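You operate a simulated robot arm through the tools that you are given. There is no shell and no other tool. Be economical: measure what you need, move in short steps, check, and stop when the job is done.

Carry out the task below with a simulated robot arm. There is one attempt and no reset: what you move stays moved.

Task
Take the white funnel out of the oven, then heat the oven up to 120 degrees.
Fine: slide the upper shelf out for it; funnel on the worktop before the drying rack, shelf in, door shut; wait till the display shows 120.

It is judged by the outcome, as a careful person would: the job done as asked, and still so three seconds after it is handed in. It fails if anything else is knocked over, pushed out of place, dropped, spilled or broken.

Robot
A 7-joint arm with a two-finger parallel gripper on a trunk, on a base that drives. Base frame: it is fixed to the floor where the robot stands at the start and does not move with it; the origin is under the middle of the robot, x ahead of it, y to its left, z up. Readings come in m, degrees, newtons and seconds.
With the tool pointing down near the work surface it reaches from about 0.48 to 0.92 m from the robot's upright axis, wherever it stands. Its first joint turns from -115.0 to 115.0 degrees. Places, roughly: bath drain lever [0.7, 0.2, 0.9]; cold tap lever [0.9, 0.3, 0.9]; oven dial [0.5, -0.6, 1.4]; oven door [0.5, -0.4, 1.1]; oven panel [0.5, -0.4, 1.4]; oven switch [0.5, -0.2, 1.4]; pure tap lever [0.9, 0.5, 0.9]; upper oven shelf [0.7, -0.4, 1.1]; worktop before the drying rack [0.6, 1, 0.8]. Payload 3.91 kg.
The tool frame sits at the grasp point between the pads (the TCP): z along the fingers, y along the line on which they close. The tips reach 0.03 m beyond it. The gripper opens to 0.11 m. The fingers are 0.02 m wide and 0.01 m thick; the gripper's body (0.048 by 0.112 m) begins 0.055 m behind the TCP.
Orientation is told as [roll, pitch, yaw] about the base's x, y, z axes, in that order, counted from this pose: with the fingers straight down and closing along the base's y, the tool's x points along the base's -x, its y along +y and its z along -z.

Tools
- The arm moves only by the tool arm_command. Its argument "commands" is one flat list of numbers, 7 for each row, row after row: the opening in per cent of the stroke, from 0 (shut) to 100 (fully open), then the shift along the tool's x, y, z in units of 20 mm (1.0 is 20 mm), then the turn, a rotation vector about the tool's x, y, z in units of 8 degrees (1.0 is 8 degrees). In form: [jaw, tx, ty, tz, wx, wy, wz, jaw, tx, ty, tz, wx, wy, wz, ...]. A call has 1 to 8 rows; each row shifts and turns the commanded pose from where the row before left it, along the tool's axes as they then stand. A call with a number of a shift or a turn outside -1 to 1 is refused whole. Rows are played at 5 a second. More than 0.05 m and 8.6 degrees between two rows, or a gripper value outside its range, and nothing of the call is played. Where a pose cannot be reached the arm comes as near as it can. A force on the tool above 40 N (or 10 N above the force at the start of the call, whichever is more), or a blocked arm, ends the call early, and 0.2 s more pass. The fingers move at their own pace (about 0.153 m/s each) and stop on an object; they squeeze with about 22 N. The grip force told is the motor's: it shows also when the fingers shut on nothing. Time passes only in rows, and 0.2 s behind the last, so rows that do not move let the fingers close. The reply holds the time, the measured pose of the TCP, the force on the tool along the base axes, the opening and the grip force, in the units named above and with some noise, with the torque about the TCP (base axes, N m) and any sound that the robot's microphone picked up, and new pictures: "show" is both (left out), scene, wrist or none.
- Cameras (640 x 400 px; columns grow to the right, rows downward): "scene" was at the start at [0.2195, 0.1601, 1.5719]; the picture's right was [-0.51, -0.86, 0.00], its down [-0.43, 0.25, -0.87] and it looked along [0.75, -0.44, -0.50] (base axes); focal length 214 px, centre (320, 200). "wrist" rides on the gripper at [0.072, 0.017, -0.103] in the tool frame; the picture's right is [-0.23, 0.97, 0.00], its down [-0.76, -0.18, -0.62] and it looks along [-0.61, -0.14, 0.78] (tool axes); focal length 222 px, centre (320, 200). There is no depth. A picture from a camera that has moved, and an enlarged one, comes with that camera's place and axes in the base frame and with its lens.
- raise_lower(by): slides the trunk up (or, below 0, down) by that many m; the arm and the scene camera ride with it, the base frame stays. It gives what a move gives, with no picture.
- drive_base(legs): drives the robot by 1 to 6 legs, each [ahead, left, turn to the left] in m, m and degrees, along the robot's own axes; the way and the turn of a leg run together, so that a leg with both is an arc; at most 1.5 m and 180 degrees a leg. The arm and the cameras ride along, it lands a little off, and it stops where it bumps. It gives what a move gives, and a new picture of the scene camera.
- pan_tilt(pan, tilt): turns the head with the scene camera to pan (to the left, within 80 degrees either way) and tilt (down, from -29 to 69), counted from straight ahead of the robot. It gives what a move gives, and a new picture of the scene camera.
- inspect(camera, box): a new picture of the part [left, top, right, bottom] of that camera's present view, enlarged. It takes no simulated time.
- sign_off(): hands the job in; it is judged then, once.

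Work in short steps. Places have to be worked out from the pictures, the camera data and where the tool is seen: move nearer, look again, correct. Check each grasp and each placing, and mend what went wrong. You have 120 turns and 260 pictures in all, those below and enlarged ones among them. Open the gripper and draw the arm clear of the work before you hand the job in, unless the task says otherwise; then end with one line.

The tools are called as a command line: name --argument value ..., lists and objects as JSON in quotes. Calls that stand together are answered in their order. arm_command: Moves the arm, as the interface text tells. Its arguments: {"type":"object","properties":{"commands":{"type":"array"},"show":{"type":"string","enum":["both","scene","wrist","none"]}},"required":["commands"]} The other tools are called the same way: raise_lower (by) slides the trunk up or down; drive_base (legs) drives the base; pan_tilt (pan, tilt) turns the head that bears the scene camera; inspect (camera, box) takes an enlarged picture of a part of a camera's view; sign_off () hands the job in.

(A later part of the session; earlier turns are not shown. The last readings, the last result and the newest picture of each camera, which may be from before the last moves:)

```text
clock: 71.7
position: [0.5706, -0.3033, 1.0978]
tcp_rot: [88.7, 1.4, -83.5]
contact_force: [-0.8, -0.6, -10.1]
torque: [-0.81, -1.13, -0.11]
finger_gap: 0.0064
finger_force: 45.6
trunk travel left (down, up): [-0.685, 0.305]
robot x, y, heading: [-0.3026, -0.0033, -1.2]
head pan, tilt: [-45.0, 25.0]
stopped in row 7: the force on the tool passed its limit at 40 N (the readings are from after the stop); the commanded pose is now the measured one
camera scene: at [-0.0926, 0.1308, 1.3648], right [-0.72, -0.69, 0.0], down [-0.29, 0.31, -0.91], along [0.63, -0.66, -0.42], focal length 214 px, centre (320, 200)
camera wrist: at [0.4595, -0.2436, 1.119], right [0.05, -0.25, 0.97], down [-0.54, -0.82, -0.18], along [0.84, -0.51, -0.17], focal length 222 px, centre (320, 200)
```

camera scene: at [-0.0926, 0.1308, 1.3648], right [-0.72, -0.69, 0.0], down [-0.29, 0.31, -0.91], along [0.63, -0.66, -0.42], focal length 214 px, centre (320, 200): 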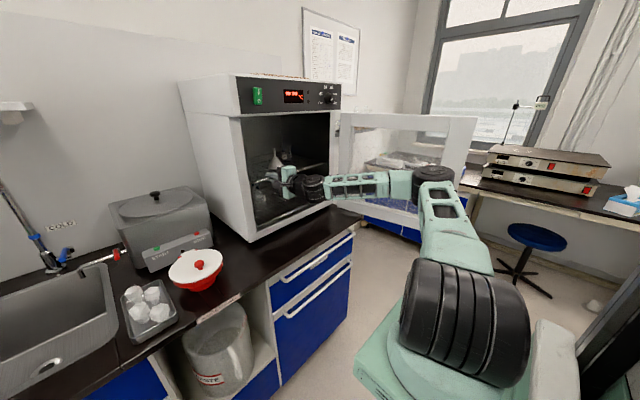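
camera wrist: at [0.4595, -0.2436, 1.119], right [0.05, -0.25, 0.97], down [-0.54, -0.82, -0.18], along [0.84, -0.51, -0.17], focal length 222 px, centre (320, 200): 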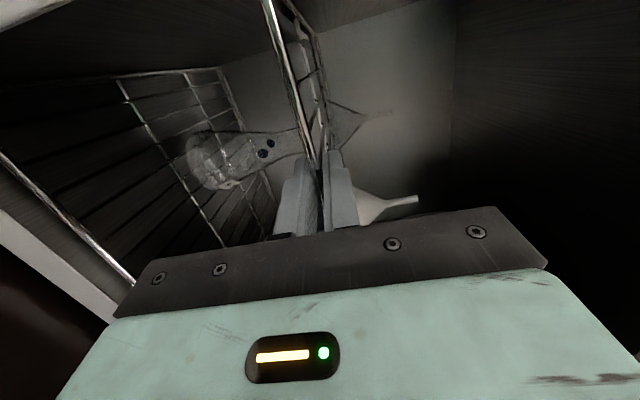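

Rail gripped (gap 6 mm) and the funnel still stands. I pull the shelf out slowly, 10 cm first.

arm_command --commands '[0, 0.04, 0, -0.4, 0, 0, 0, 0, 0.07, 0, -0.6, 0, 0, 0, 0, 0.07, 0, -0.6, 0, 0, 0, 0, 0.07, 0, -0.6, 0, 0, 0, 0, 0.07, 0, -0.6, 0, 0, 0, 0, 0.07, 0, -0.6, 0, 0, 0, 0, 0.07, 0, -0.6, 0, 0, 0, 0, 0.07, 0, -0.6, 0, 0, 0]'

inspect --camera "scene" --box '[220, 120, 360, 220]'

```text
clock: 73.5
position: [0.4775, -0.3025, 1.0975]
tcp_rot: [88.4, 1.5, -83.6]
contact_force: [0.0, -1.3, -37.9]
torque: [-0.8, -0.67, -0.29]
finger_gap: 0.0066
finger_force: 45.5
trunk travel left (down, up): [-0.685, 0.305]
robot x, y, heading: [-0.3028, -0.008, -1.4]
head pan, tilt: [-45.0, 25.0]
camera scene: at [-0.0914, 0.1304, 1.3641], right [-0.72, -0.69, 0.0], down [-0.29, 0.31, -0.91], along [0.63, -0.65, -0.42], focal length 214 px, centre (320, 200)
camera wrist: at [0.3676, -0.2435, 1.1199], right [0.06, -0.25, 0.97], down [-0.54, -0.82, -0.18], along [0.84, -0.51, -0.18], focal length 222 px, centre (320, 200)
```

scene: 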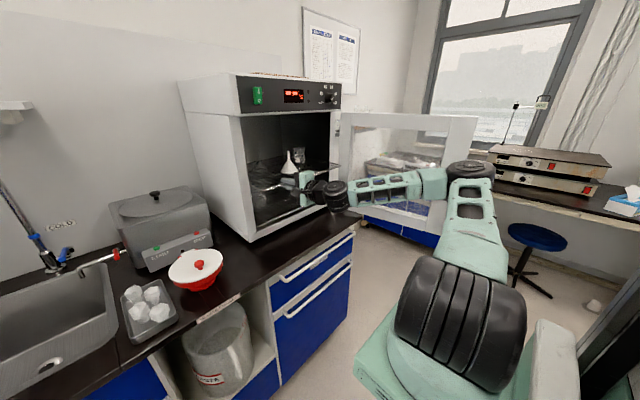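
wrist: 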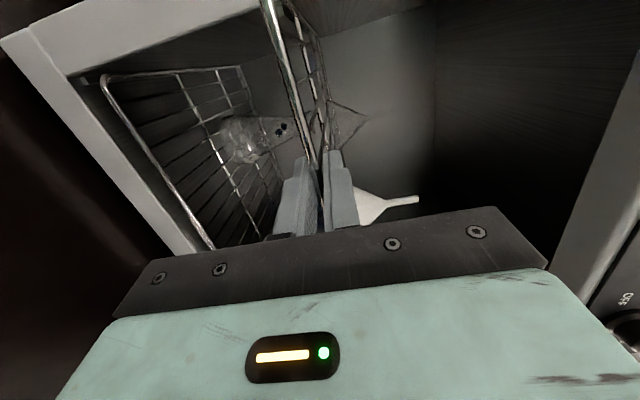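

```text
4.00 times, centred on (290, 170) of scene
camera zoom: at [-0.0914, 0.1304, 1.3641], right [-0.72, -0.69, 0.0], down [-0.29, 0.31, -0.91], along [0.63, -0.65, -0.42], focal length 858 px, centre (440, 320)
```

zoom: 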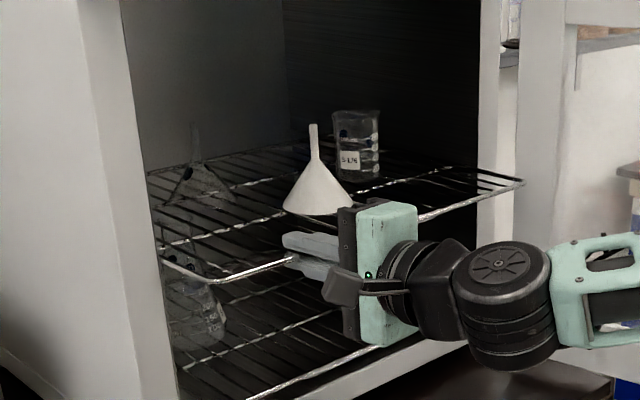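

The shelf slides with the funnel and beaker standing. Downward force is 38 N, so I ease the hand 4 mm down, then pull on 10 cm.

arm_command --commands '[0, 0, -0.2, 0, 0, 0, 0, 0, 0.05, -0.05, -0.4, 0, 0, 0, 0, 0.07, 0, -0.6, 0, 0, 0]' --show "none"

arm_command --commands '[0, 0.07, 0, -0.6, 0, 0, 0, 0, 0.07, 0, -0.6, 0, 0, 0, 0, 0.07, 0, -0.6, 0, 0, 0, 0, 0.07, 0, -0.6, 0, 0, 0, 0, 0.07, 0, -0.6, 0, 0, 0]'

inspect --camera "scene" --box '[220, 120, 360, 220]'

```text
clock: 74.3
position: [0.4569, -0.3035, 1.0977]
tcp_rot: [88.9, 1.4, -83.2]
contact_force: [1.7, 7.3, -16.7]
torque: [-0.77, -1.05, -0.37]
finger_gap: 0.0064
finger_force: 44.9
trunk travel left (down, up): [-0.685, 0.305]
robot x, y, heading: [-0.3037, -0.0035, -1.4]
head pan, tilt: [-45.0, 25.0]
```

```text
clock: 75.5
position: [0.3977, -0.3027, 1.0984]
tcp_rot: [88.8, 1.5, -83.5]
contact_force: [-0.7, 4.2, -15.1]
torque: [-0.86, -1.01, 0.84]
finger_gap: 0.0065
finger_force: 44.9
trunk travel left (down, up): [-0.685, 0.305]
robot x, y, heading: [-0.3024, -0.0102, -1.4]
head pan, tilt: [-45.0, 25.0]
camera scene: at [-0.0925, 0.131, 1.3642], right [-0.72, -0.69, 0.0], down [-0.29, 0.31, -0.91], along [0.63, -0.66, -0.42], focal length 214 px, centre (320, 200)
camera wrist: at [0.2865, -0.2433, 1.1191], right [0.05, -0.25, 0.97], down [-0.54, -0.82, -0.18], along [0.84, -0.51, -0.17], focal length 222 px, centre (320, 200)
```

scene: 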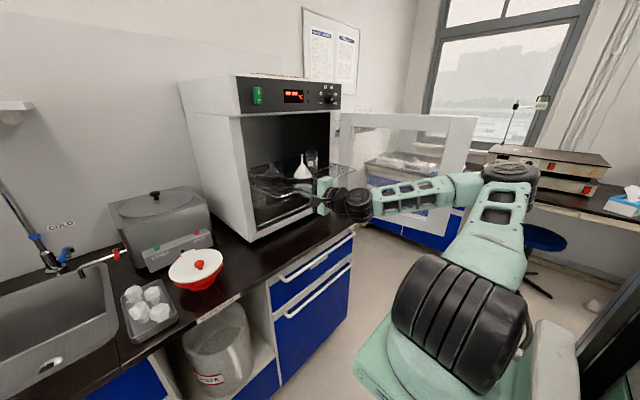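
wrist: 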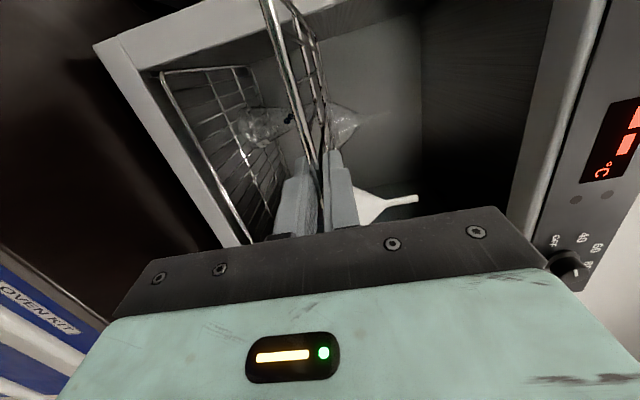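

```text
4.00 times, centred on (290, 170) of scene
camera zoom: at [-0.0925, 0.131, 1.3642], right [-0.72, -0.69, 0.0], down [-0.29, 0.31, -0.91], along [0.63, -0.66, -0.42], focal length 858 px, centre (440, 320)
```

zoom: 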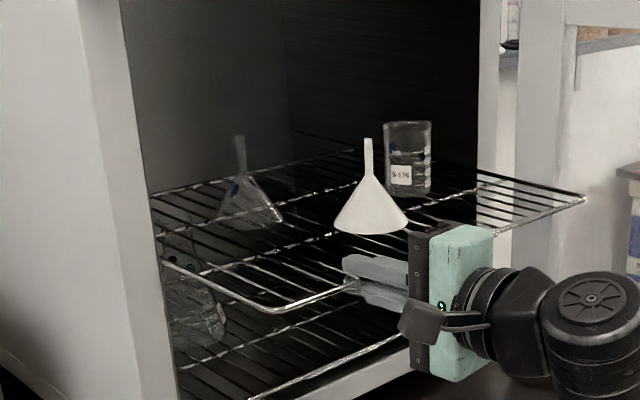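

The funnel is now fully outside at ≈(0.49,-0.39), stem z≈1.145–1.183. I release the rail, retreat 7 cm, and raise the trunk.

arm_command --commands '[25, 0, 0, 0, 0, 0, 0, 25, 0, 0, 0, 0, 0, 0, 25, 0.1, 0, -0.9, 0, 0, 0, 25, 0.1, 0, -0.9, 0, 0, 0, 25, 0.1, 0, -0.9, 0, 0, 0, 25, 0.1, 0, -0.9, 0, 0, 0]' --show "none"

raise_lower --by 0.2

arm_command --commands '[60, 0, 0, 0, 0, 0, -1, 60, 0, 0, 0, 0, 0, -1, 60, 0, 0, 0, 0, 0, -1, 60, 0, 0, 0, 0, 0, -1, 60, 0, 0, 0, 0, 0, -1, 60, 0, 0, 0, 0, 0, -1, 60, 0, 0, 0, 0, 0, -1, 60, 0, 0, 0, 0, 0, -1]' --show "none"

arm_command --commands '[60, 0, 0, 0, 0, 0, -1, 60, 0, 0, 0, 0, 0, -1, 60, 0, 0, 0, 0, 0, -1, 60, 0, 0, 0, 0, 1, 0, 60, 0, 0, 0, 0, 1, 0, 60, 0, 0, 0, 0, 1, 0, 60, 0, 0, 0, 0, 1, 0, 60, 0, 0, 0, 0, 1, 0]'

```text
clock: 76.9
position: [0.3252, -0.3017, 1.0983]
tcp_rot: [88.8, 1.5, -83.4]
contact_force: [1.3, 0.1, -0.2]
torque: [-0.06, 0.0, -0.01]
finger_gap: 0.0274
finger_force: 0.0
trunk travel left (down, up): [-0.685, 0.305]
robot x, y, heading: [-0.3048, -0.0054, -1.4]
head pan, tilt: [-45.0, 25.0]
```

```text
clock: 79.1
position: [0.3246, -0.3023, 1.2974]
tcp_rot: [88.9, 1.5, -83.5]
contact_force: [-0.2, -0.9, -0.4]
torque: [0.04, 0.0, 0.03]
finger_gap: 0.0274
finger_force: 0.0
trunk travel left (down, up): [-0.885, 0.105]
robot x, y, heading: [-0.3028, -0.0044, -1.5]
head pan, tilt: [-45.0, 25.0]
```

```text
clock: 80.9
position: [0.324, -0.3041, 1.2974]
tcp_rot: [87.5, -62.7, -81.3]
contact_force: [-0.6, -0.2, -0.1]
torque: [0.04, 0.02, 0.02]
finger_gap: 0.0659
finger_force: 0.1
trunk travel left (down, up): [-0.885, 0.105]
robot x, y, heading: [-0.304, -0.005, -1.3]
head pan, tilt: [-45.0, 25.0]
```

```text
clock: 82.7
position: [0.3243, -0.3022, 1.2997]
tcp_rot: [5.3, -48.7, 2.4]
contact_force: [-0.4, 0.3, -0.4]
torque: [-0.05, -0.04, -0.03]
finger_gap: 0.0661
finger_force: 0.1
trunk travel left (down, up): [-0.885, 0.105]
robot x, y, heading: [-0.3049, -0.0056, -1.3]
head pan, tilt: [-45.0, 25.0]
camera scene: at [-0.093, 0.1312, 1.5644], right [-0.72, -0.69, 0.0], down [-0.29, 0.31, -0.91], along [0.63, -0.66, -0.42], focal length 214 px, centre (320, 200)
camera wrist: at [0.1987, -0.3003, 1.3141], right [0.04, 0.97, 0.23], down [0.06, -0.23, 0.97], along [1.0, -0.03, -0.07], focal length 222 px, centre (320, 200)
```

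scene: 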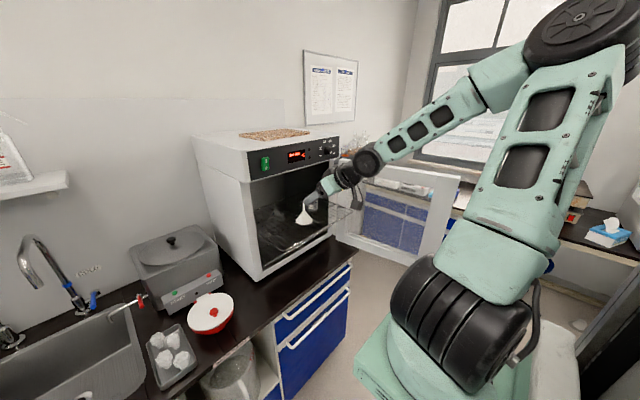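
wrist: 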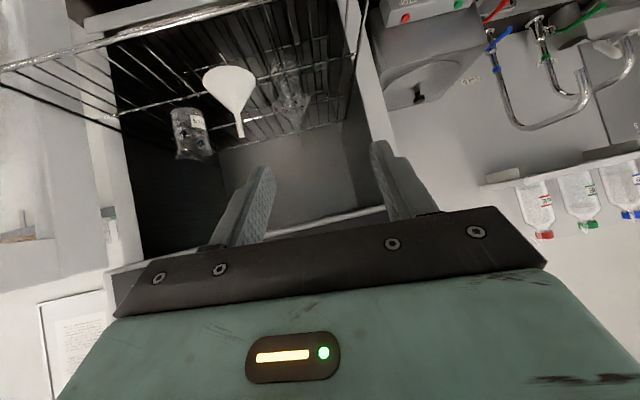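

Stem located at (0.49,-0.394), z 1.15–1.183, agreeing in both cameras. I level the roll, move right 9 cm, and lower the trunk 0.125 m with the hand still short of the funnel.

arm_command --commands '[55, 0, -0.9, 0, 0.6, 0, 0, 55, 0, -0.9, 0, 0, 0, 0, 55, 0, -0.9, 0, 0, 0, 0, 55, 0, -0.9, 0, 0, 0, 0, 55, 0, -0.9, 0, 0, 0, 0]' --show "none"

raise_lower --by -0.125

arm_command --commands '[55, 0, 0, 0, 0, 0, 0]'

```text
clock: 83.9
position: [0.3302, -0.3919, 1.2951]
tcp_rot: [0.5, -48.7, 2.5]
contact_force: [0.0, 1.0, 0.1]
torque: [0.0, 0.01, 0.0]
finger_gap: 0.0604
finger_force: 0.1
trunk travel left (down, up): [-0.885, 0.105]
robot x, y, heading: [-0.3024, -0.0075, -1.3]
head pan, tilt: [-45.0, 25.0]
```

```text
clock: 85.4
position: [0.3324, -0.3903, 1.1719]
tcp_rot: [0.5, -48.9, 2.5]
contact_force: [-0.6, -0.2, -0.6]
torque: [-0.01, -0.02, 0.04]
finger_gap: 0.0607
finger_force: 0.1
trunk travel left (down, up): [-0.76, 0.23]
robot x, y, heading: [-0.3042, -0.0031, -1.4]
head pan, tilt: [-45.0, 25.0]
```

```text
clock: 85.8
position: [0.3313, -0.3919, 1.1716]
tcp_rot: [0.5, -48.8, 2.5]
contact_force: [-1.3, 0.6, -0.8]
torque: [0.01, -0.04, 0.02]
finger_gap: 0.0606
finger_force: 0.0
trunk travel left (down, up): [-0.76, 0.23]
robot x, y, heading: [-0.3046, -0.0058, -1.2]
head pan, tilt: [-45.0, 25.0]
camera scene: at [-0.093, 0.131, 1.4395], right [-0.72, -0.69, 0.0], down [-0.29, 0.31, -0.91], along [0.63, -0.66, -0.42], focal length 214 px, centre (320, 200)
camera wrist: at [0.2045, -0.3808, 1.1855], right [0.1, 0.98, 0.18], down [0.04, -0.18, 0.98], along [0.99, -0.09, -0.06], focal length 222 px, centre (320, 200)
```

scene: 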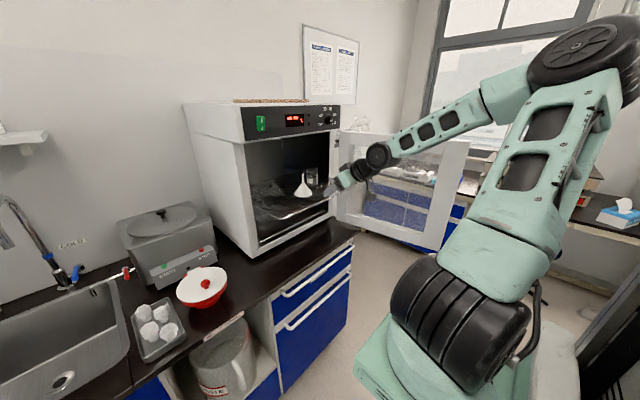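
wrist: 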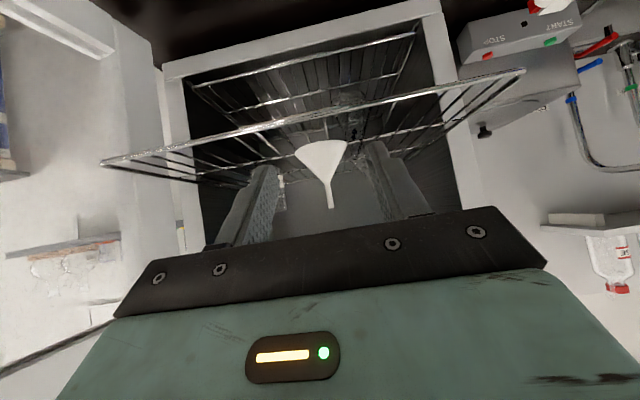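

The stem is centred; I advance 15.5 cm in two goes to straddle it.

arm_command --commands '[55, -0.62, -0.06, 0.745, 0, 0, 0, 55, -0.62, -0.06, 0.745, 0, 0, 0, 55, -0.62, -0.06, 0.745, 0, 0, 0, 55, -0.62, -0.06, 0.745, 0, 0, 0, 55, -0.62, -0.06, 0.745, 0, 0, 0]' --show "wrist"

```text
clock: 87.0
position: [0.4298, -0.3943, 1.169]
tcp_rot: [0.5, -48.8, 2.6]
contact_force: [-0.5, -0.1, 0.1]
torque: [-0.02, -0.02, -0.01]
finger_gap: 0.0606
finger_force: 0.1
trunk travel left (down, up): [-0.76, 0.23]
robot x, y, heading: [-0.3027, -0.0009, -1.5]
head pan, tilt: [-45.0, 25.0]
camera wrist: at [0.3024, -0.3832, 1.1834], right [0.1, 0.98, 0.18], down [0.04, -0.18, 0.98], along [0.99, -0.09, -0.06], focal length 222 px, centre (320, 200)
```

wrist: 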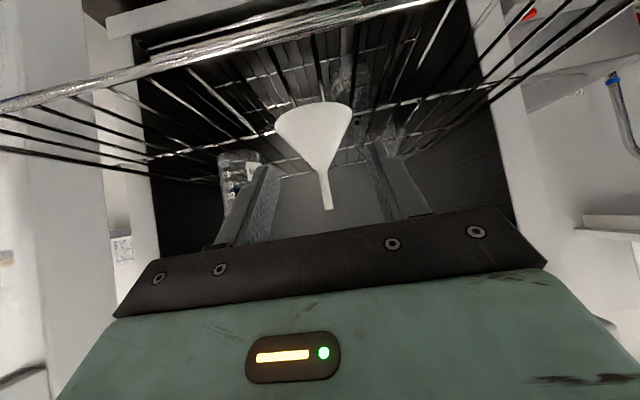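

Aligned. The last 5.8 cm, then close on the stem.

arm_command --commands '[55, -0.64, -0.05, 0.745, 0, 0, 0, 55, -0.64, -0.05, 0.745, 0, 0, 0, 55, -0.6, -0.05, 0.68, 0, 0, 0]'

inspect --camera "scene" --box '[260, 140, 400, 240]'

```text
clock: 87.8
position: [0.4837, -0.3937, 1.1692]
tcp_rot: [0.4, -48.8, 2.6]
contact_force: [0.1, -0.7, 0.5]
torque: [0.01, 0.0, 0.02]
finger_gap: 0.0604
finger_force: 0.2
trunk travel left (down, up): [-0.76, 0.23]
robot x, y, heading: [-0.3033, -0.0042, -1.4]
head pan, tilt: [-45.0, 25.0]
camera scene: at [-0.0932, 0.1309, 1.4395], right [-0.72, -0.69, 0.0], down [-0.29, 0.31, -0.91], along [0.63, -0.66, -0.42], focal length 214 px, centre (320, 200)
camera wrist: at [0.3581, -0.3826, 1.1831], right [0.1, 0.98, 0.18], down [0.04, -0.18, 0.98], along [0.99, -0.09, -0.06], focal length 222 px, centre (320, 200)
```

scene: 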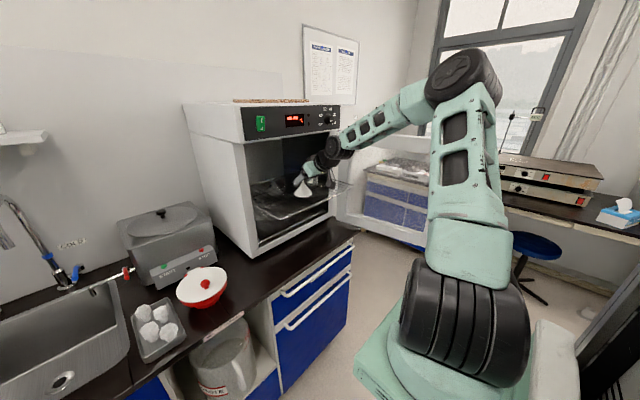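
wrist: 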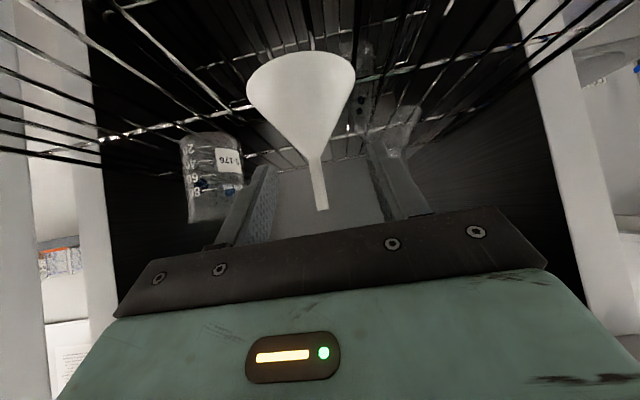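

```text
4.00 times, centred on (330, 190) of scene
camera zoom: at [-0.0932, 0.1309, 1.4395], right [-0.72, -0.69, 0.0], down [-0.29, 0.31, -0.91], along [0.63, -0.66, -0.42], focal length 858 px, centre (280, 240)
```

zoom: 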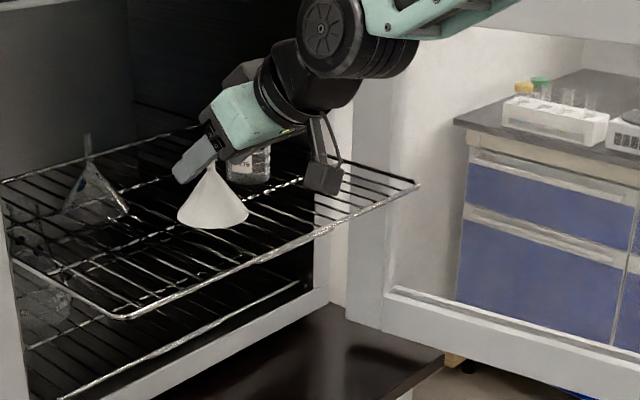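

The stem is at x≈0.50 by its apparent size, so I go 1.2 cm further and close.

arm_command --commands '[55, -0.4, -0.03, 0.46, 0, 0, 0, 0, 0, 0, 0, 0, 0, 0, 0, 0, 0, 0, 0, 0, 0, 0, 0, 0, 0, 0, 0, 0]'

inspect --camera "scene" --box '[260, 140, 400, 240]'

```text
clock: 88.8
position: [0.4971, -0.3926, 1.167]
tcp_rot: [0.5, -48.8, 2.4]
contact_force: [0.1, 0.7, 0.0]
torque: [0.04, 0.01, -0.05]
finger_gap: 0.0055
finger_force: 21.9
trunk travel left (down, up): [-0.76, 0.23]
robot x, y, heading: [-0.3043, -0.0021, -1.4]
head pan, tilt: [-45.0, 25.0]
camera scene: at [-0.093, 0.131, 1.4395], right [-0.72, -0.69, 0.0], down [-0.29, 0.31, -0.91], along [0.63, -0.66, -0.42], focal length 214 px, centre (320, 200)
camera wrist: at [0.3703, -0.3829, 1.1817], right [0.1, 0.98, 0.18], down [0.04, -0.18, 0.98], along [0.99, -0.09, -0.06], focal length 222 px, centre (320, 200)
```

scene: 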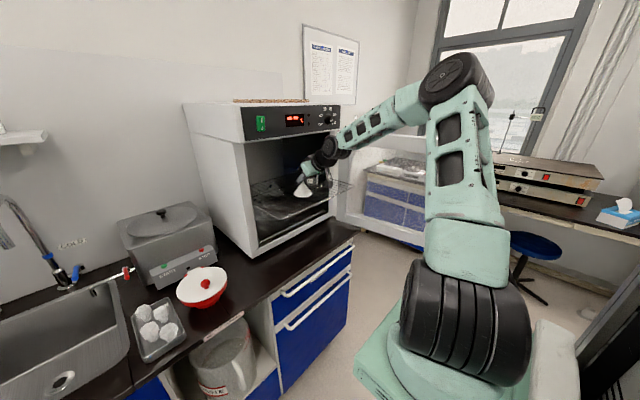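
wrist: 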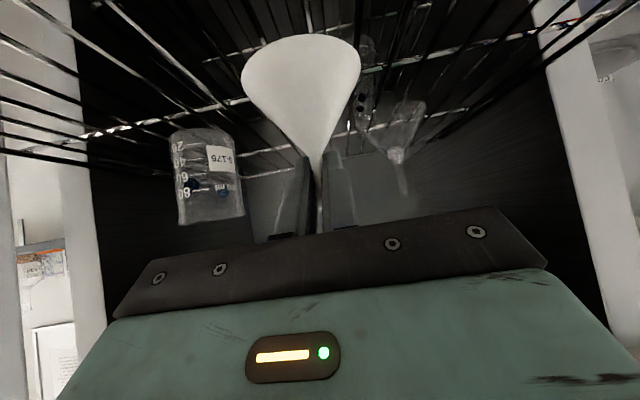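

```text
4.00 times, centred on (330, 190) of scene
camera zoom: at [-0.093, 0.131, 1.4395], right [-0.72, -0.69, 0.0], down [-0.29, 0.31, -0.91], along [0.63, -0.66, -0.42], focal length 858 px, centre (280, 240)
```

zoom: 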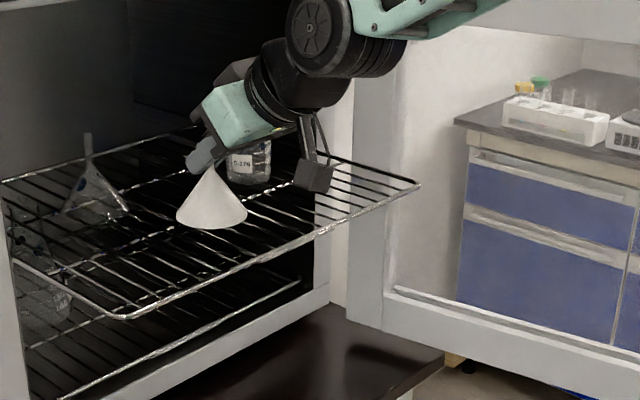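

Stem gripped (5.5 mm). I lift 4 cm with the trunk, then draw back.

raise_lower --by 0.04

arm_command --commands '[0, 0.62, 0, -0.745, 0, 0, 0, 0, 0.62, 0, -0.745, 0, 0, 0, 0, 0.62, 0, -0.745, 0, 0, 0, 0, 0.62, 0, -0.745, 0, 0, 0, 0, 0.62, 0, -0.745, 0, 0, 0, 0, 0.62, 0, -0.745, 0, 0, 0, 0, 0.62, 0, -0.745, 0, 0, 0, 0, 0.62, 0, -0.745, 0, 0, 0]'

```text
clock: 89.6
position: [0.4952, -0.3928, 1.2072]
tcp_rot: [0.5, -48.8, 2.5]
contact_force: [0.3, 0.2, -0.4]
torque: [0.0, 0.0, 0.02]
finger_gap: 0.0064
finger_force: 21.5
trunk travel left (down, up): [-0.8, 0.19]
robot x, y, heading: [-0.304, -0.0049, -1.6]
head pan, tilt: [-45.0, 25.0]
```

```text
clock: 91.4
position: [0.3422, -0.4002, 1.2094]
tcp_rot: [0.3, -48.6, 2.6]
contact_force: [1.2, -0.2, 0.3]
torque: [0.0, 0.01, 0.0]
finger_gap: 0.0062
finger_force: 22.6
trunk travel left (down, up): [-0.8, 0.19]
robot x, y, heading: [-0.3005, -0.0016, -1.3]
head pan, tilt: [-45.0, 25.0]
camera scene: at [-0.0927, 0.131, 1.4794], right [-0.72, -0.69, 0.0], down [-0.29, 0.31, -0.91], along [0.63, -0.66, -0.42], focal length 214 px, centre (320, 200)
camera wrist: at [0.2163, -0.3905, 1.2245], right [0.1, 0.98, 0.18], down [0.04, -0.18, 0.98], along [0.99, -0.09, -0.06], focal length 222 px, centre (320, 200)
```

scene: 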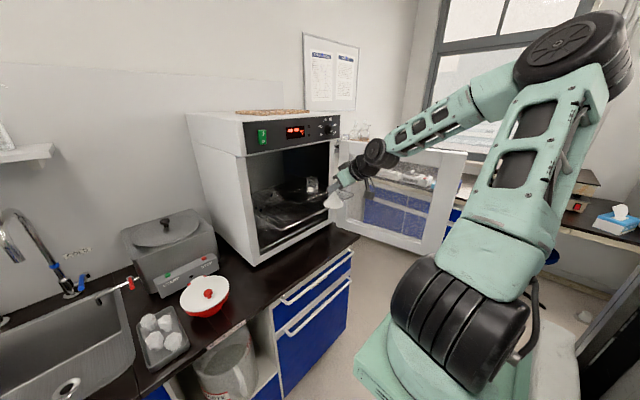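
wrist: 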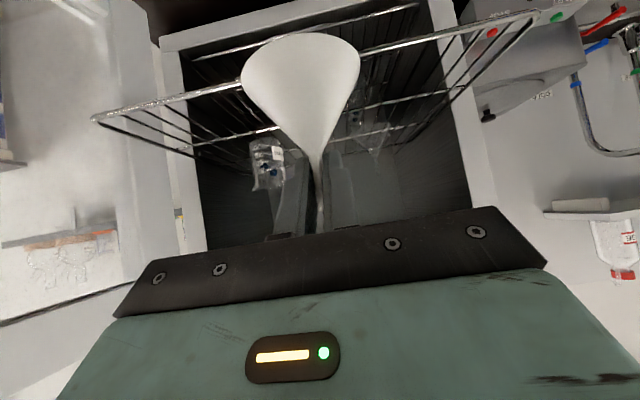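

Funnel held safely. I drive left about 1 m along the bench (hand well clear before it) with the head turned ahead-left.

pan_tilt --pan 15 --tilt 40

drive_base --legs '[[0, 0.5, 0], [0, 0.5, 0]]'

```text
clock: 92.7
position: [0.3436, -0.4008, 1.2097]
tcp_rot: [0.6, -48.8, 2.6]
contact_force: [-0.2, -1.0, -0.2]
torque: [0.02, -0.03, -0.03]
finger_gap: 0.006
finger_force: 22.3
trunk travel left (down, up): [-0.8, 0.19]
robot x, y, heading: [-0.3001, -0.0023, -1.3]
head pan, tilt: [15.0, 40.0]
camera scene: at [-0.074, 0.2177, 1.4562], right [0.24, -0.97, 0.0], down [-0.62, -0.15, -0.77], along [0.74, 0.18, -0.64], focal length 214 px, centre (320, 200)
```

scene: 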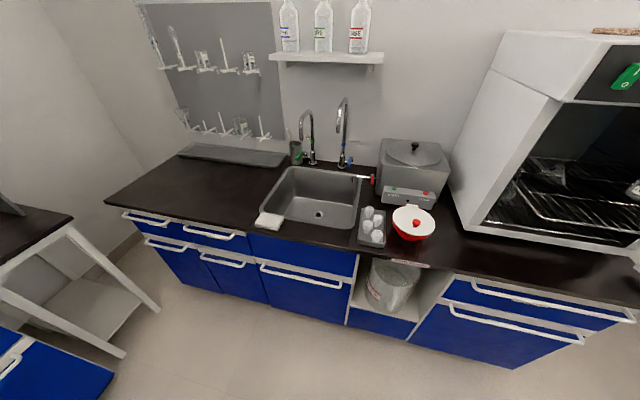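

```text
clock: 98.0
position: [0.3722, 0.5675, 1.2098]
tcp_rot: [0.4, -48.8, 4.1]
contact_force: [-0.2, -0.5, -0.6]
torque: [-0.02, -0.01, 0.01]
finger_gap: 0.0063
finger_force: 22.9
trunk travel left (down, up): [-0.8, 0.19]
robot x, y, heading: [-0.2844, 0.9467, 0.3]
head pan, tilt: [15.0, 40.0]
stopped in leg 2: the robot was blocked; the commanded pose is now the measured one
camera scene: at [-0.0596, 1.1749, 1.4562], right [0.26, -0.97, 0.0], down [-0.62, -0.17, -0.77], along [0.74, 0.2, -0.64], focal length 214 px, centre (320, 200)
```

scene: 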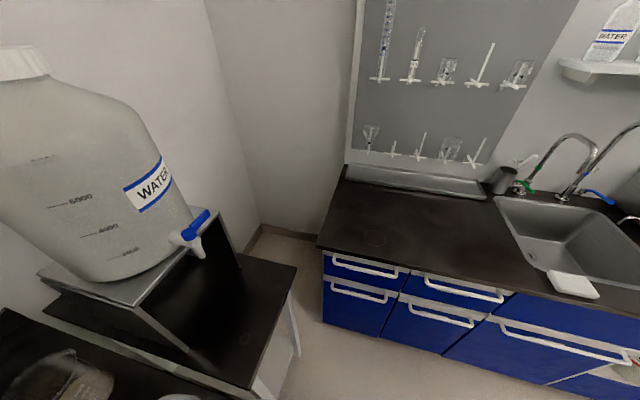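

Blocked at y=0.947 by the left bench; I'll ease back a little. First a closer look at the free worktop, where there seems to be a faint mark.

drive_base --legs '[[0, -0.04, 0]]'

inspect --camera "scene" --box '[310, 130, 530, 290]'

```text
clock: 98.9
position: [0.3711, 0.5262, 1.211]
tcp_rot: [0.4, -48.9, 4.1]
contact_force: [0.7, 0.0, 0.2]
torque: [0.0, 0.0, -0.01]
finger_gap: 0.0063
finger_force: 21.5
trunk travel left (down, up): [-0.8, 0.19]
robot x, y, heading: [-0.279, 0.9054, -0.2]
head pan, tilt: [15.0, 40.0]
camera scene: at [-0.0595, 1.1338, 1.4561], right [0.26, -0.97, 0.0], down [-0.62, -0.17, -0.77], along [0.74, 0.2, -0.64], focal length 214 px, centre (320, 200)
```

scene: 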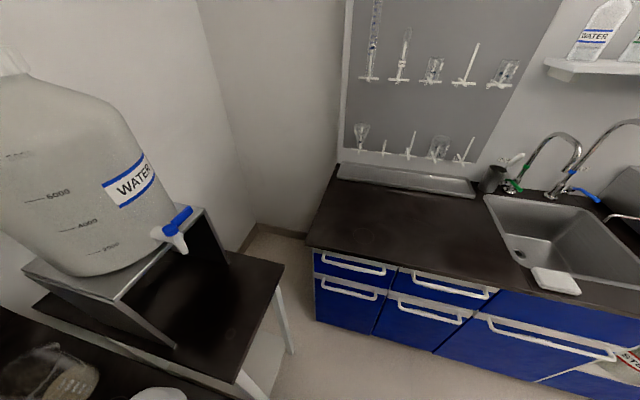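

```text
2.50 times, centred on (420, 210) of scene
camera zoom: at [-0.0595, 1.1338, 1.4561], right [0.26, -0.97, 0.0], down [-0.62, -0.17, -0.77], along [0.74, 0.2, -0.64], focal length 536 px, centre (70, 175)
```

zoom: 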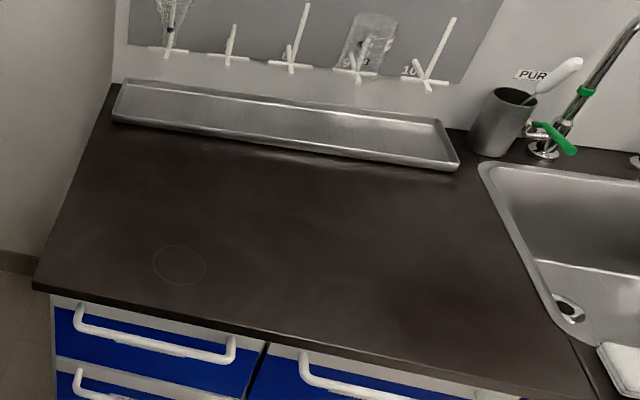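

The ring is just a stain. I move off the left bench a bit and turn left 35°, which swings the hand over the worktop.

drive_base --legs '[[0.05, -0.12, 0], [0, 0, 35]]'

pan_tilt --pan -25 --tilt 45

```text
clock: 101.8
position: [0.5197, 0.8442, 1.211]
tcp_rot: [0.4, -48.8, 38.8]
contact_force: [0.4, -0.2, 0.1]
torque: [0.0, 0.03, 0.0]
finger_gap: 0.0062
finger_force: 22.0
trunk travel left (down, up): [-0.8, 0.19]
robot x, y, heading: [-0.2352, 0.7857, 34.9]
head pan, tilt: [15.0, 40.0]
camera scene: at [-0.1795, 1.1, 1.4561], right [0.76, -0.65, 0.0], down [-0.42, -0.49, -0.77], along [0.5, 0.58, -0.64], focal length 214 px, centre (320, 200)
```

scene: 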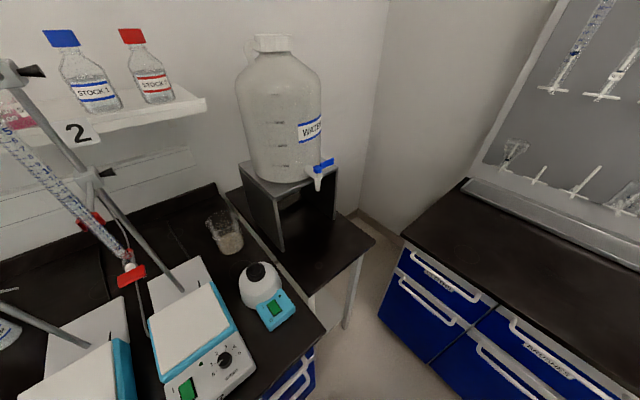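

```text
clock: 102.9
position: [0.5196, 0.8432, 1.2116]
tcp_rot: [0.4, -48.8, 38.8]
contact_force: [0.4, -0.2, 0.6]
torque: [-0.03, 0.01, 0.01]
finger_gap: 0.0064
finger_force: 22.0
trunk travel left (down, up): [-0.8, 0.19]
robot x, y, heading: [-0.2363, 0.7831, 34.7]
head pan, tilt: [-25.0, 45.0]
camera scene: at [-0.1544, 1.0489, 1.4489], right [0.17, -0.99, 0.0], down [-0.7, -0.12, -0.71], along [0.7, 0.12, -0.71], focal length 214 px, centre (320, 200)
```

scene: 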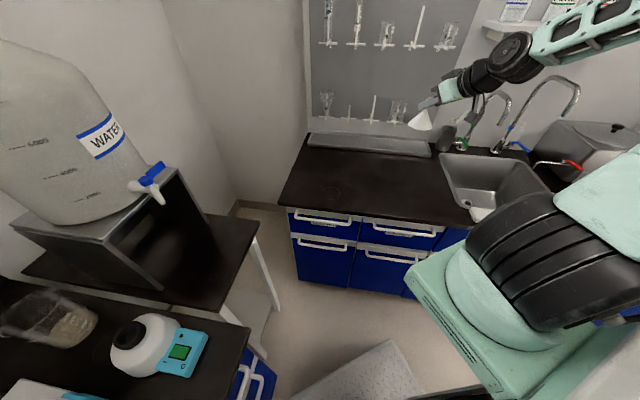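

The hand is near the sink corner; I move it to the middle of the free worktop, then lower.

arm_command --commands '[0, -0.567, 0.5, 0.647, 0, 0, 0, 0, -0.567, 0.5, 0.647, 0, 0, 0, 0, -0.567, 0.5, 0.647, 0, 0, 0, 0, -0.567, 0.5, 0.647, 0, 0, 0, 0, -0.567, 0.5, 0.647, 0, 0, 0, 0, -0.567, 0.5, 0.647, 0, 0, 0, 0, -0.567, 0.5, 0.647, 0, 0, 0]' --show "none"

raise_lower --by -0.2

arm_command --commands '[0, 0, 0, 0, 0, 0, 0]'

```text
clock: 104.5
position: [0.5697, 0.974, 1.2111]
tcp_rot: [0.3, -48.7, 38.6]
contact_force: [-0.7, -0.5, -1.0]
torque: [0.0, 0.03, 0.04]
finger_gap: 0.0064
finger_force: 22.1
trunk travel left (down, up): [-0.8, 0.19]
robot x, y, heading: [-0.2324, 0.7862, 34.5]
head pan, tilt: [-25.0, 45.0]
```

```text
clock: 106.7
position: [0.5693, 0.9758, 1.0107]
tcp_rot: [0.3, -48.7, 38.7]
contact_force: [0.1, 0.4, -0.5]
torque: [0.0, -0.04, 0.01]
finger_gap: 0.0062
finger_force: 22.4
trunk travel left (down, up): [-0.6, 0.39]
robot x, y, heading: [-0.2364, 0.7818, 34.7]
head pan, tilt: [-25.0, 45.0]
```

```text
clock: 107.0
position: [0.569, 0.9748, 1.0116]
tcp_rot: [0.4, -48.8, 38.7]
contact_force: [-0.2, 0.6, -0.5]
torque: [0.0, 0.01, 0.0]
finger_gap: 0.0062
finger_force: 21.5
trunk travel left (down, up): [-0.6, 0.39]
robot x, y, heading: [-0.2378, 0.785, 34.6]
head pan, tilt: [-25.0, 45.0]
camera scene: at [-0.1544, 1.0488, 1.2489], right [0.17, -0.99, 0.0], down [-0.7, -0.12, -0.71], along [0.7, 0.12, -0.71], focal length 214 px, centre (320, 200)
camera wrist: at [0.4609, 0.9085, 1.0256], right [-0.5, 0.85, 0.17], down [0.14, -0.12, 0.98], along [0.86, 0.51, -0.06], focal length 222 px, centre (320, 200)
```

scene: 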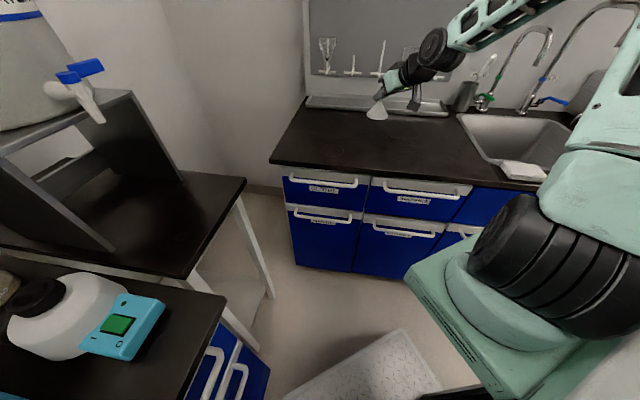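
wrist: 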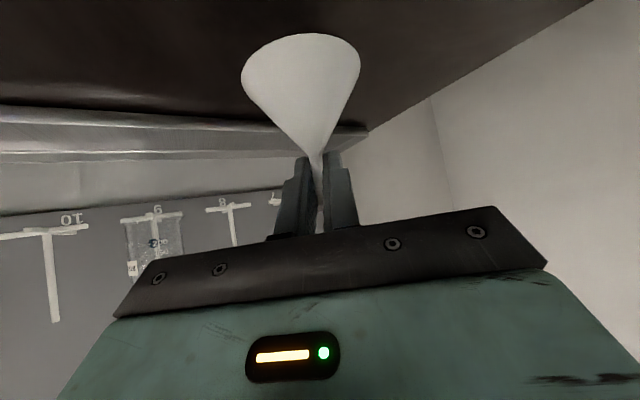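

Stereo on the bench corner gives worktop z≈0.85; funnel's base is at ≈0.947. I lower 7.5 cm by trunk, then feel down in small steps.

raise_lower --by -0.075

arm_command --commands '[0, 0, 0, 0, 0, 0, 0]'

inspect --camera "scene" --box '[330, 60, 470, 160]'

```text
clock: 108.2
position: [0.5697, 0.9749, 0.9357]
tcp_rot: [0.3, -48.7, 38.8]
contact_force: [-0.3, -0.2, -0.1]
torque: [-0.01, -0.05, -0.02]
finger_gap: 0.0062
finger_force: 22.1
trunk travel left (down, up): [-0.525, 0.465]
robot x, y, heading: [-0.2372, 0.7819, 34.6]
head pan, tilt: [-25.0, 45.0]
```

```text
clock: 108.6
position: [0.5689, 0.9746, 0.9367]
tcp_rot: [0.3, -48.7, 38.8]
contact_force: [-0.6, -0.5, -0.1]
torque: [0.0, -0.01, 0.01]
finger_gap: 0.0063
finger_force: 22.5
trunk travel left (down, up): [-0.525, 0.465]
robot x, y, heading: [-0.2326, 0.7836, 34.5]
head pan, tilt: [-25.0, 45.0]
camera scene: at [-0.1544, 1.0488, 1.1739], right [0.17, -0.99, 0.0], down [-0.7, -0.12, -0.71], along [0.7, 0.12, -0.71], focal length 214 px, centre (320, 200)
camera wrist: at [0.4609, 0.9085, 0.9506], right [-0.5, 0.85, 0.17], down [0.14, -0.12, 0.98], along [0.86, 0.51, -0.06], focal length 222 px, centre (320, 200)
```

scene: 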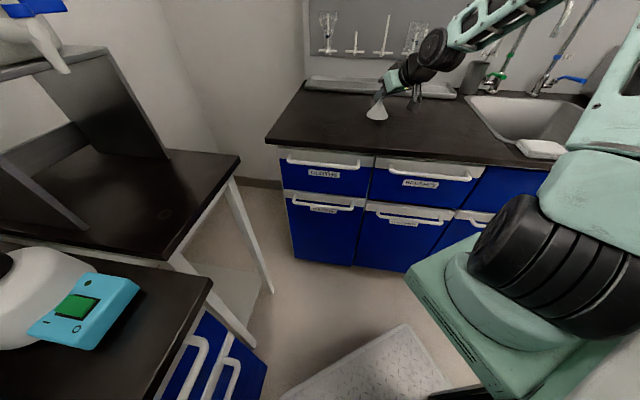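
wrist: 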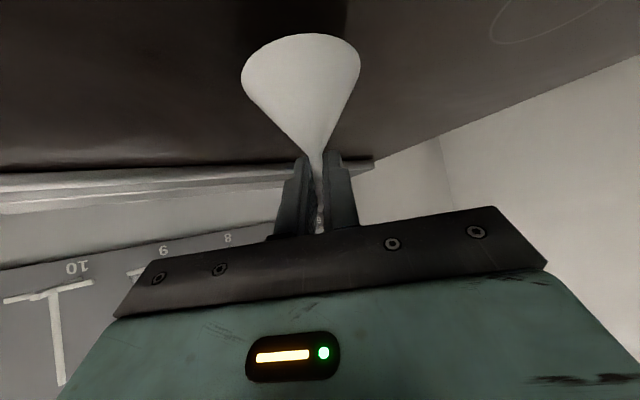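

```text
4.00 times, centred on (400, 110) of scene
camera zoom: at [-0.1544, 1.0488, 1.1739], right [0.17, -0.99, 0.0], down [-0.7, -0.12, -0.71], along [0.7, 0.12, -0.71], focal length 858 px, centre (0, 560)
```

zoom: 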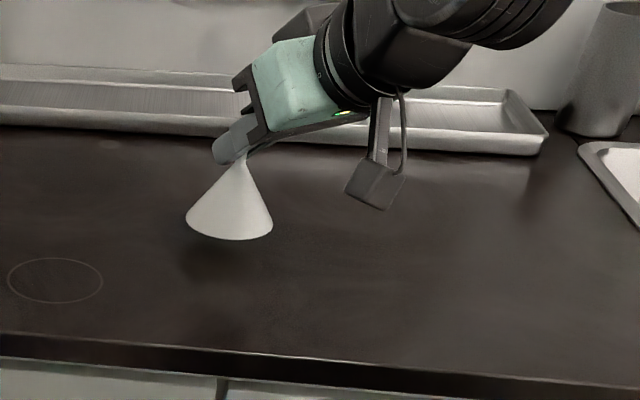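

Still above the surface. Lowering 2 cm by the arm in 5 mm rows and checking the force.

arm_command --commands '[0, 0.188, 0, 0.165, 0, 0, 0, 0, 0.188, 0, 0.165, 0, 0, 0, 0, 0.188, 0, 0.165, 0, 0, 0]' --show "none"

inspect --camera "scene" --box '[330, 60, 470, 160]'

```text
clock: 109.4
position: [0.5693, 0.973, 0.9219]
tcp_rot: [0.4, -48.8, 38.9]
contact_force: [0.0, 0.5, -0.3]
torque: [-0.01, 0.01, -0.03]
finger_gap: 0.0064
finger_force: 21.9
trunk travel left (down, up): [-0.525, 0.465]
robot x, y, heading: [-0.2323, 0.7853, 34.6]
head pan, tilt: [-25.0, 45.0]
```

```text
4.00 times, centred on (400, 110) of scene
camera zoom: at [-0.1544, 1.0488, 1.1739], right [0.17, -0.99, 0.0], down [-0.7, -0.12, -0.71], along [0.7, 0.12, -0.71], focal length 858 px, centre (0, 560)
```

zoom: 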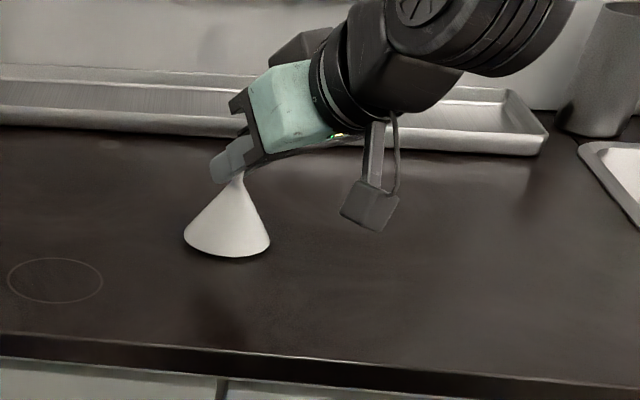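

Almost touching; continuing in 3 mm rows.

arm_command --commands '[0, 0.113, 0, 0.1, 0, 0, 0, 0, 0.113, 0, 0.1, 0, 0, 0]' --show "none"

inspect --camera "scene" --box '[330, 60, 470, 160]'

```text
clock: 110.0
position: [0.5693, 0.9744, 0.9173]
tcp_rot: [0.2, -49.0, 38.7]
contact_force: [-4.3, -3.9, 12.9]
torque: [-0.29, 0.28, -0.01]
finger_gap: 0.0063
finger_force: 22.1
trunk travel left (down, up): [-0.525, 0.465]
robot x, y, heading: [-0.2372, 0.7877, 34.6]
head pan, tilt: [-25.0, 45.0]
```

```text
4.00 times, centred on (400, 110) of scene
camera zoom: at [-0.1551, 1.0485, 1.1743], right [0.17, -0.99, 0.0], down [-0.7, -0.12, -0.71], along [0.7, 0.12, -0.71], focal length 858 px, centre (0, 560)
```

zoom: 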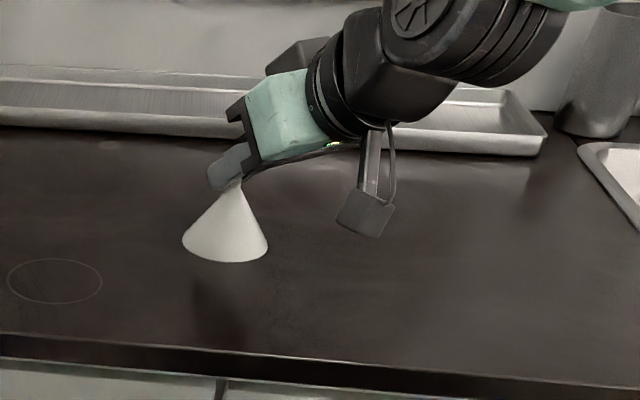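

The funnel is down (13 N). I ease 1 mm, open, and draw back along the tool axis.

arm_command --commands '[0, -0.04, 0, -0.03, 0, 0, 0, 50, 0, 0, 0, 0, 0, 0, 50, 0, 0, 0, 0, 0, 0, 50, 0, 0, -0.6, 0, 0, 0, 50, 0, 0, -1, 0, 0, 0, 50, 0, 0, -1, 0, 0, 0, 50, 0, 0, -1, 0, 0, 0, 50, 0, 0, -1, 0, 0, 0]'

inspect --camera "scene" --box '[330, 60, 470, 160]'

```text
clock: 111.8
position: [0.517, 0.9308, 0.9771]
tcp_rot: [0.3, -48.9, 38.8]
contact_force: [0.7, 0.2, -1.3]
torque: [-0.01, 0.02, -0.02]
finger_gap: 0.0549
finger_force: 0.0
trunk travel left (down, up): [-0.525, 0.465]
robot x, y, heading: [-0.2353, 0.7865, 34.6]
head pan, tilt: [-25.0, 45.0]
camera scene: at [-0.1543, 1.0489, 1.1738], right [0.17, -0.99, 0.0], down [-0.7, -0.12, -0.71], along [0.7, 0.12, -0.71], focal length 214 px, centre (320, 200)
camera wrist: at [0.4092, 0.8649, 0.9905], right [-0.5, 0.85, 0.17], down [0.14, -0.12, 0.98], along [0.86, 0.51, -0.06], focal length 222 px, centre (320, 200)
```

scene: 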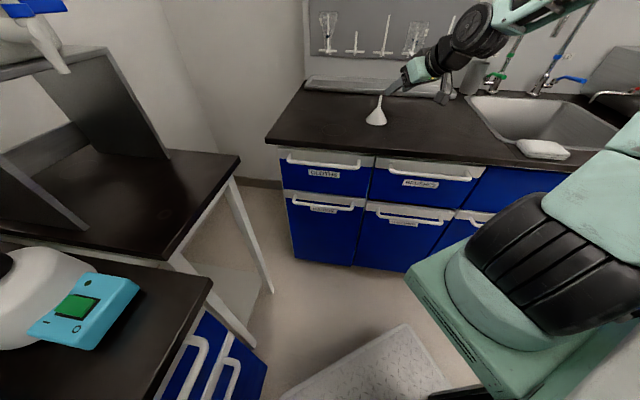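
wrist: 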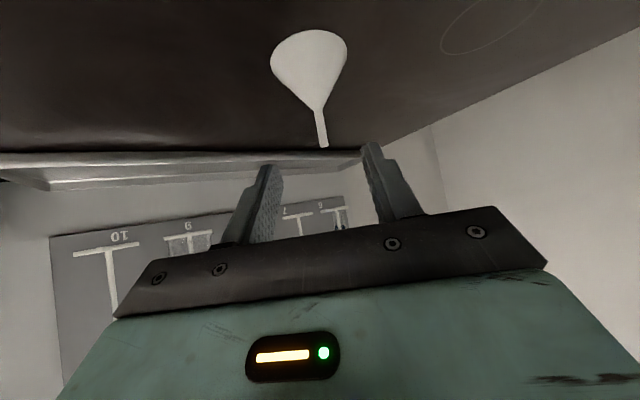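

```text
4.00 times, centred on (400, 110) of scene
camera zoom: at [-0.1543, 1.0489, 1.1738], right [0.17, -0.99, 0.0], down [-0.7, -0.12, -0.71], along [0.7, 0.12, -0.71], focal length 858 px, centre (0, 560)
```

zoom: 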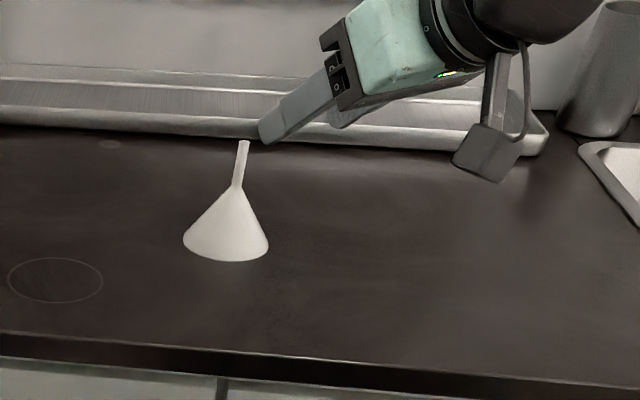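

The funnel stands on the worktop. I raise the hand and drive back to the oven the reverse way.

raise_lower --by 0.32

drive_base --legs '[[0, 0, -35.5], [-0.04, -0.4, 0], [0, -0.38, 0]]'

pan_tilt --pan -42 --tilt 25

```text
clock: 114.9
position: [0.5184, 0.9296, 1.2964]
tcp_rot: [0.4, -48.8, 38.8]
contact_force: [0.9, -0.4, 0.7]
torque: [0.01, -0.04, -0.03]
finger_gap: 0.0549
finger_force: 0.2
trunk travel left (down, up): [-0.845, 0.145]
robot x, y, heading: [-0.2331, 0.7819, 34.8]
head pan, tilt: [-25.0, 45.0]
```

```text
clock: 121.4
position: [0.3887, -0.3359, 1.296]
tcp_rot: [0.3, -48.8, 2.3]
contact_force: [0.2, -0.5, -0.1]
torque: [0.01, -0.01, 0.0]
finger_gap: 0.055
finger_force: 0.0
trunk travel left (down, up): [-0.845, 0.145]
robot x, y, heading: [-0.3008, -0.0072, -2.0]
head pan, tilt: [-25.0, 45.0]
stopped in leg 3: the robot was blocked; the commanded pose is now the measured one
camera scene: at [-0.0823, 0.1579, 1.4939], right [-0.45, -0.89, 0.0], down [-0.63, 0.32, -0.71], along [0.63, -0.32, -0.71], focal length 214 px, centre (320, 200)
```

scene: 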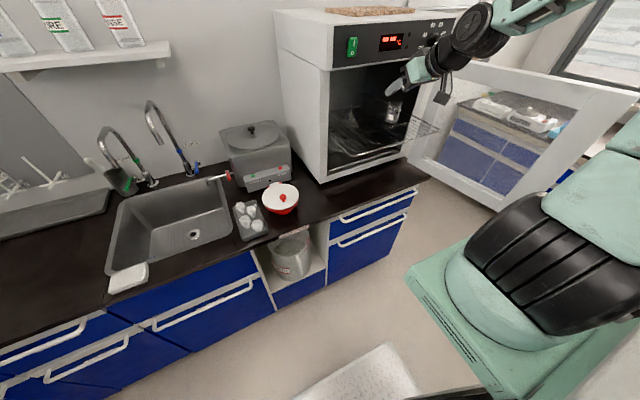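

```text
clock: 122.2
position: [0.3894, -0.3377, 1.2963]
tcp_rot: [0.3, -48.8, 2.3]
contact_force: [0.2, -0.1, 1.0]
torque: [0.0, 0.0, -0.03]
finger_gap: 0.0553
finger_force: 0.0
trunk travel left (down, up): [-0.845, 0.145]
robot x, y, heading: [-0.2998, -0.0064, -1.7]
head pan, tilt: [-42.0, 25.0]
camera scene: at [-0.0883, 0.1308, 1.5244], right [-0.69, -0.72, 0.0], down [-0.31, 0.29, -0.91], along [0.65, -0.63, -0.42], focal length 214 px, centre (320, 200)
```

scene: 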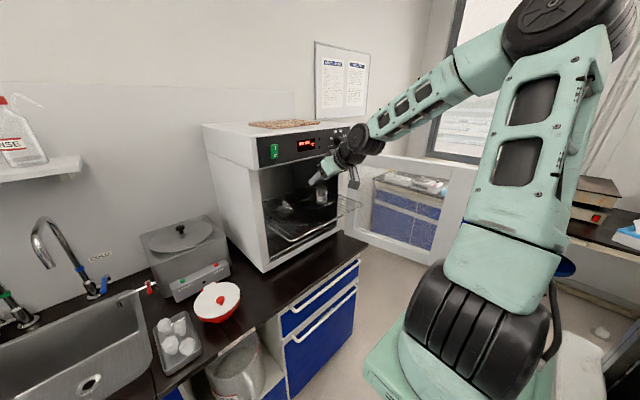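

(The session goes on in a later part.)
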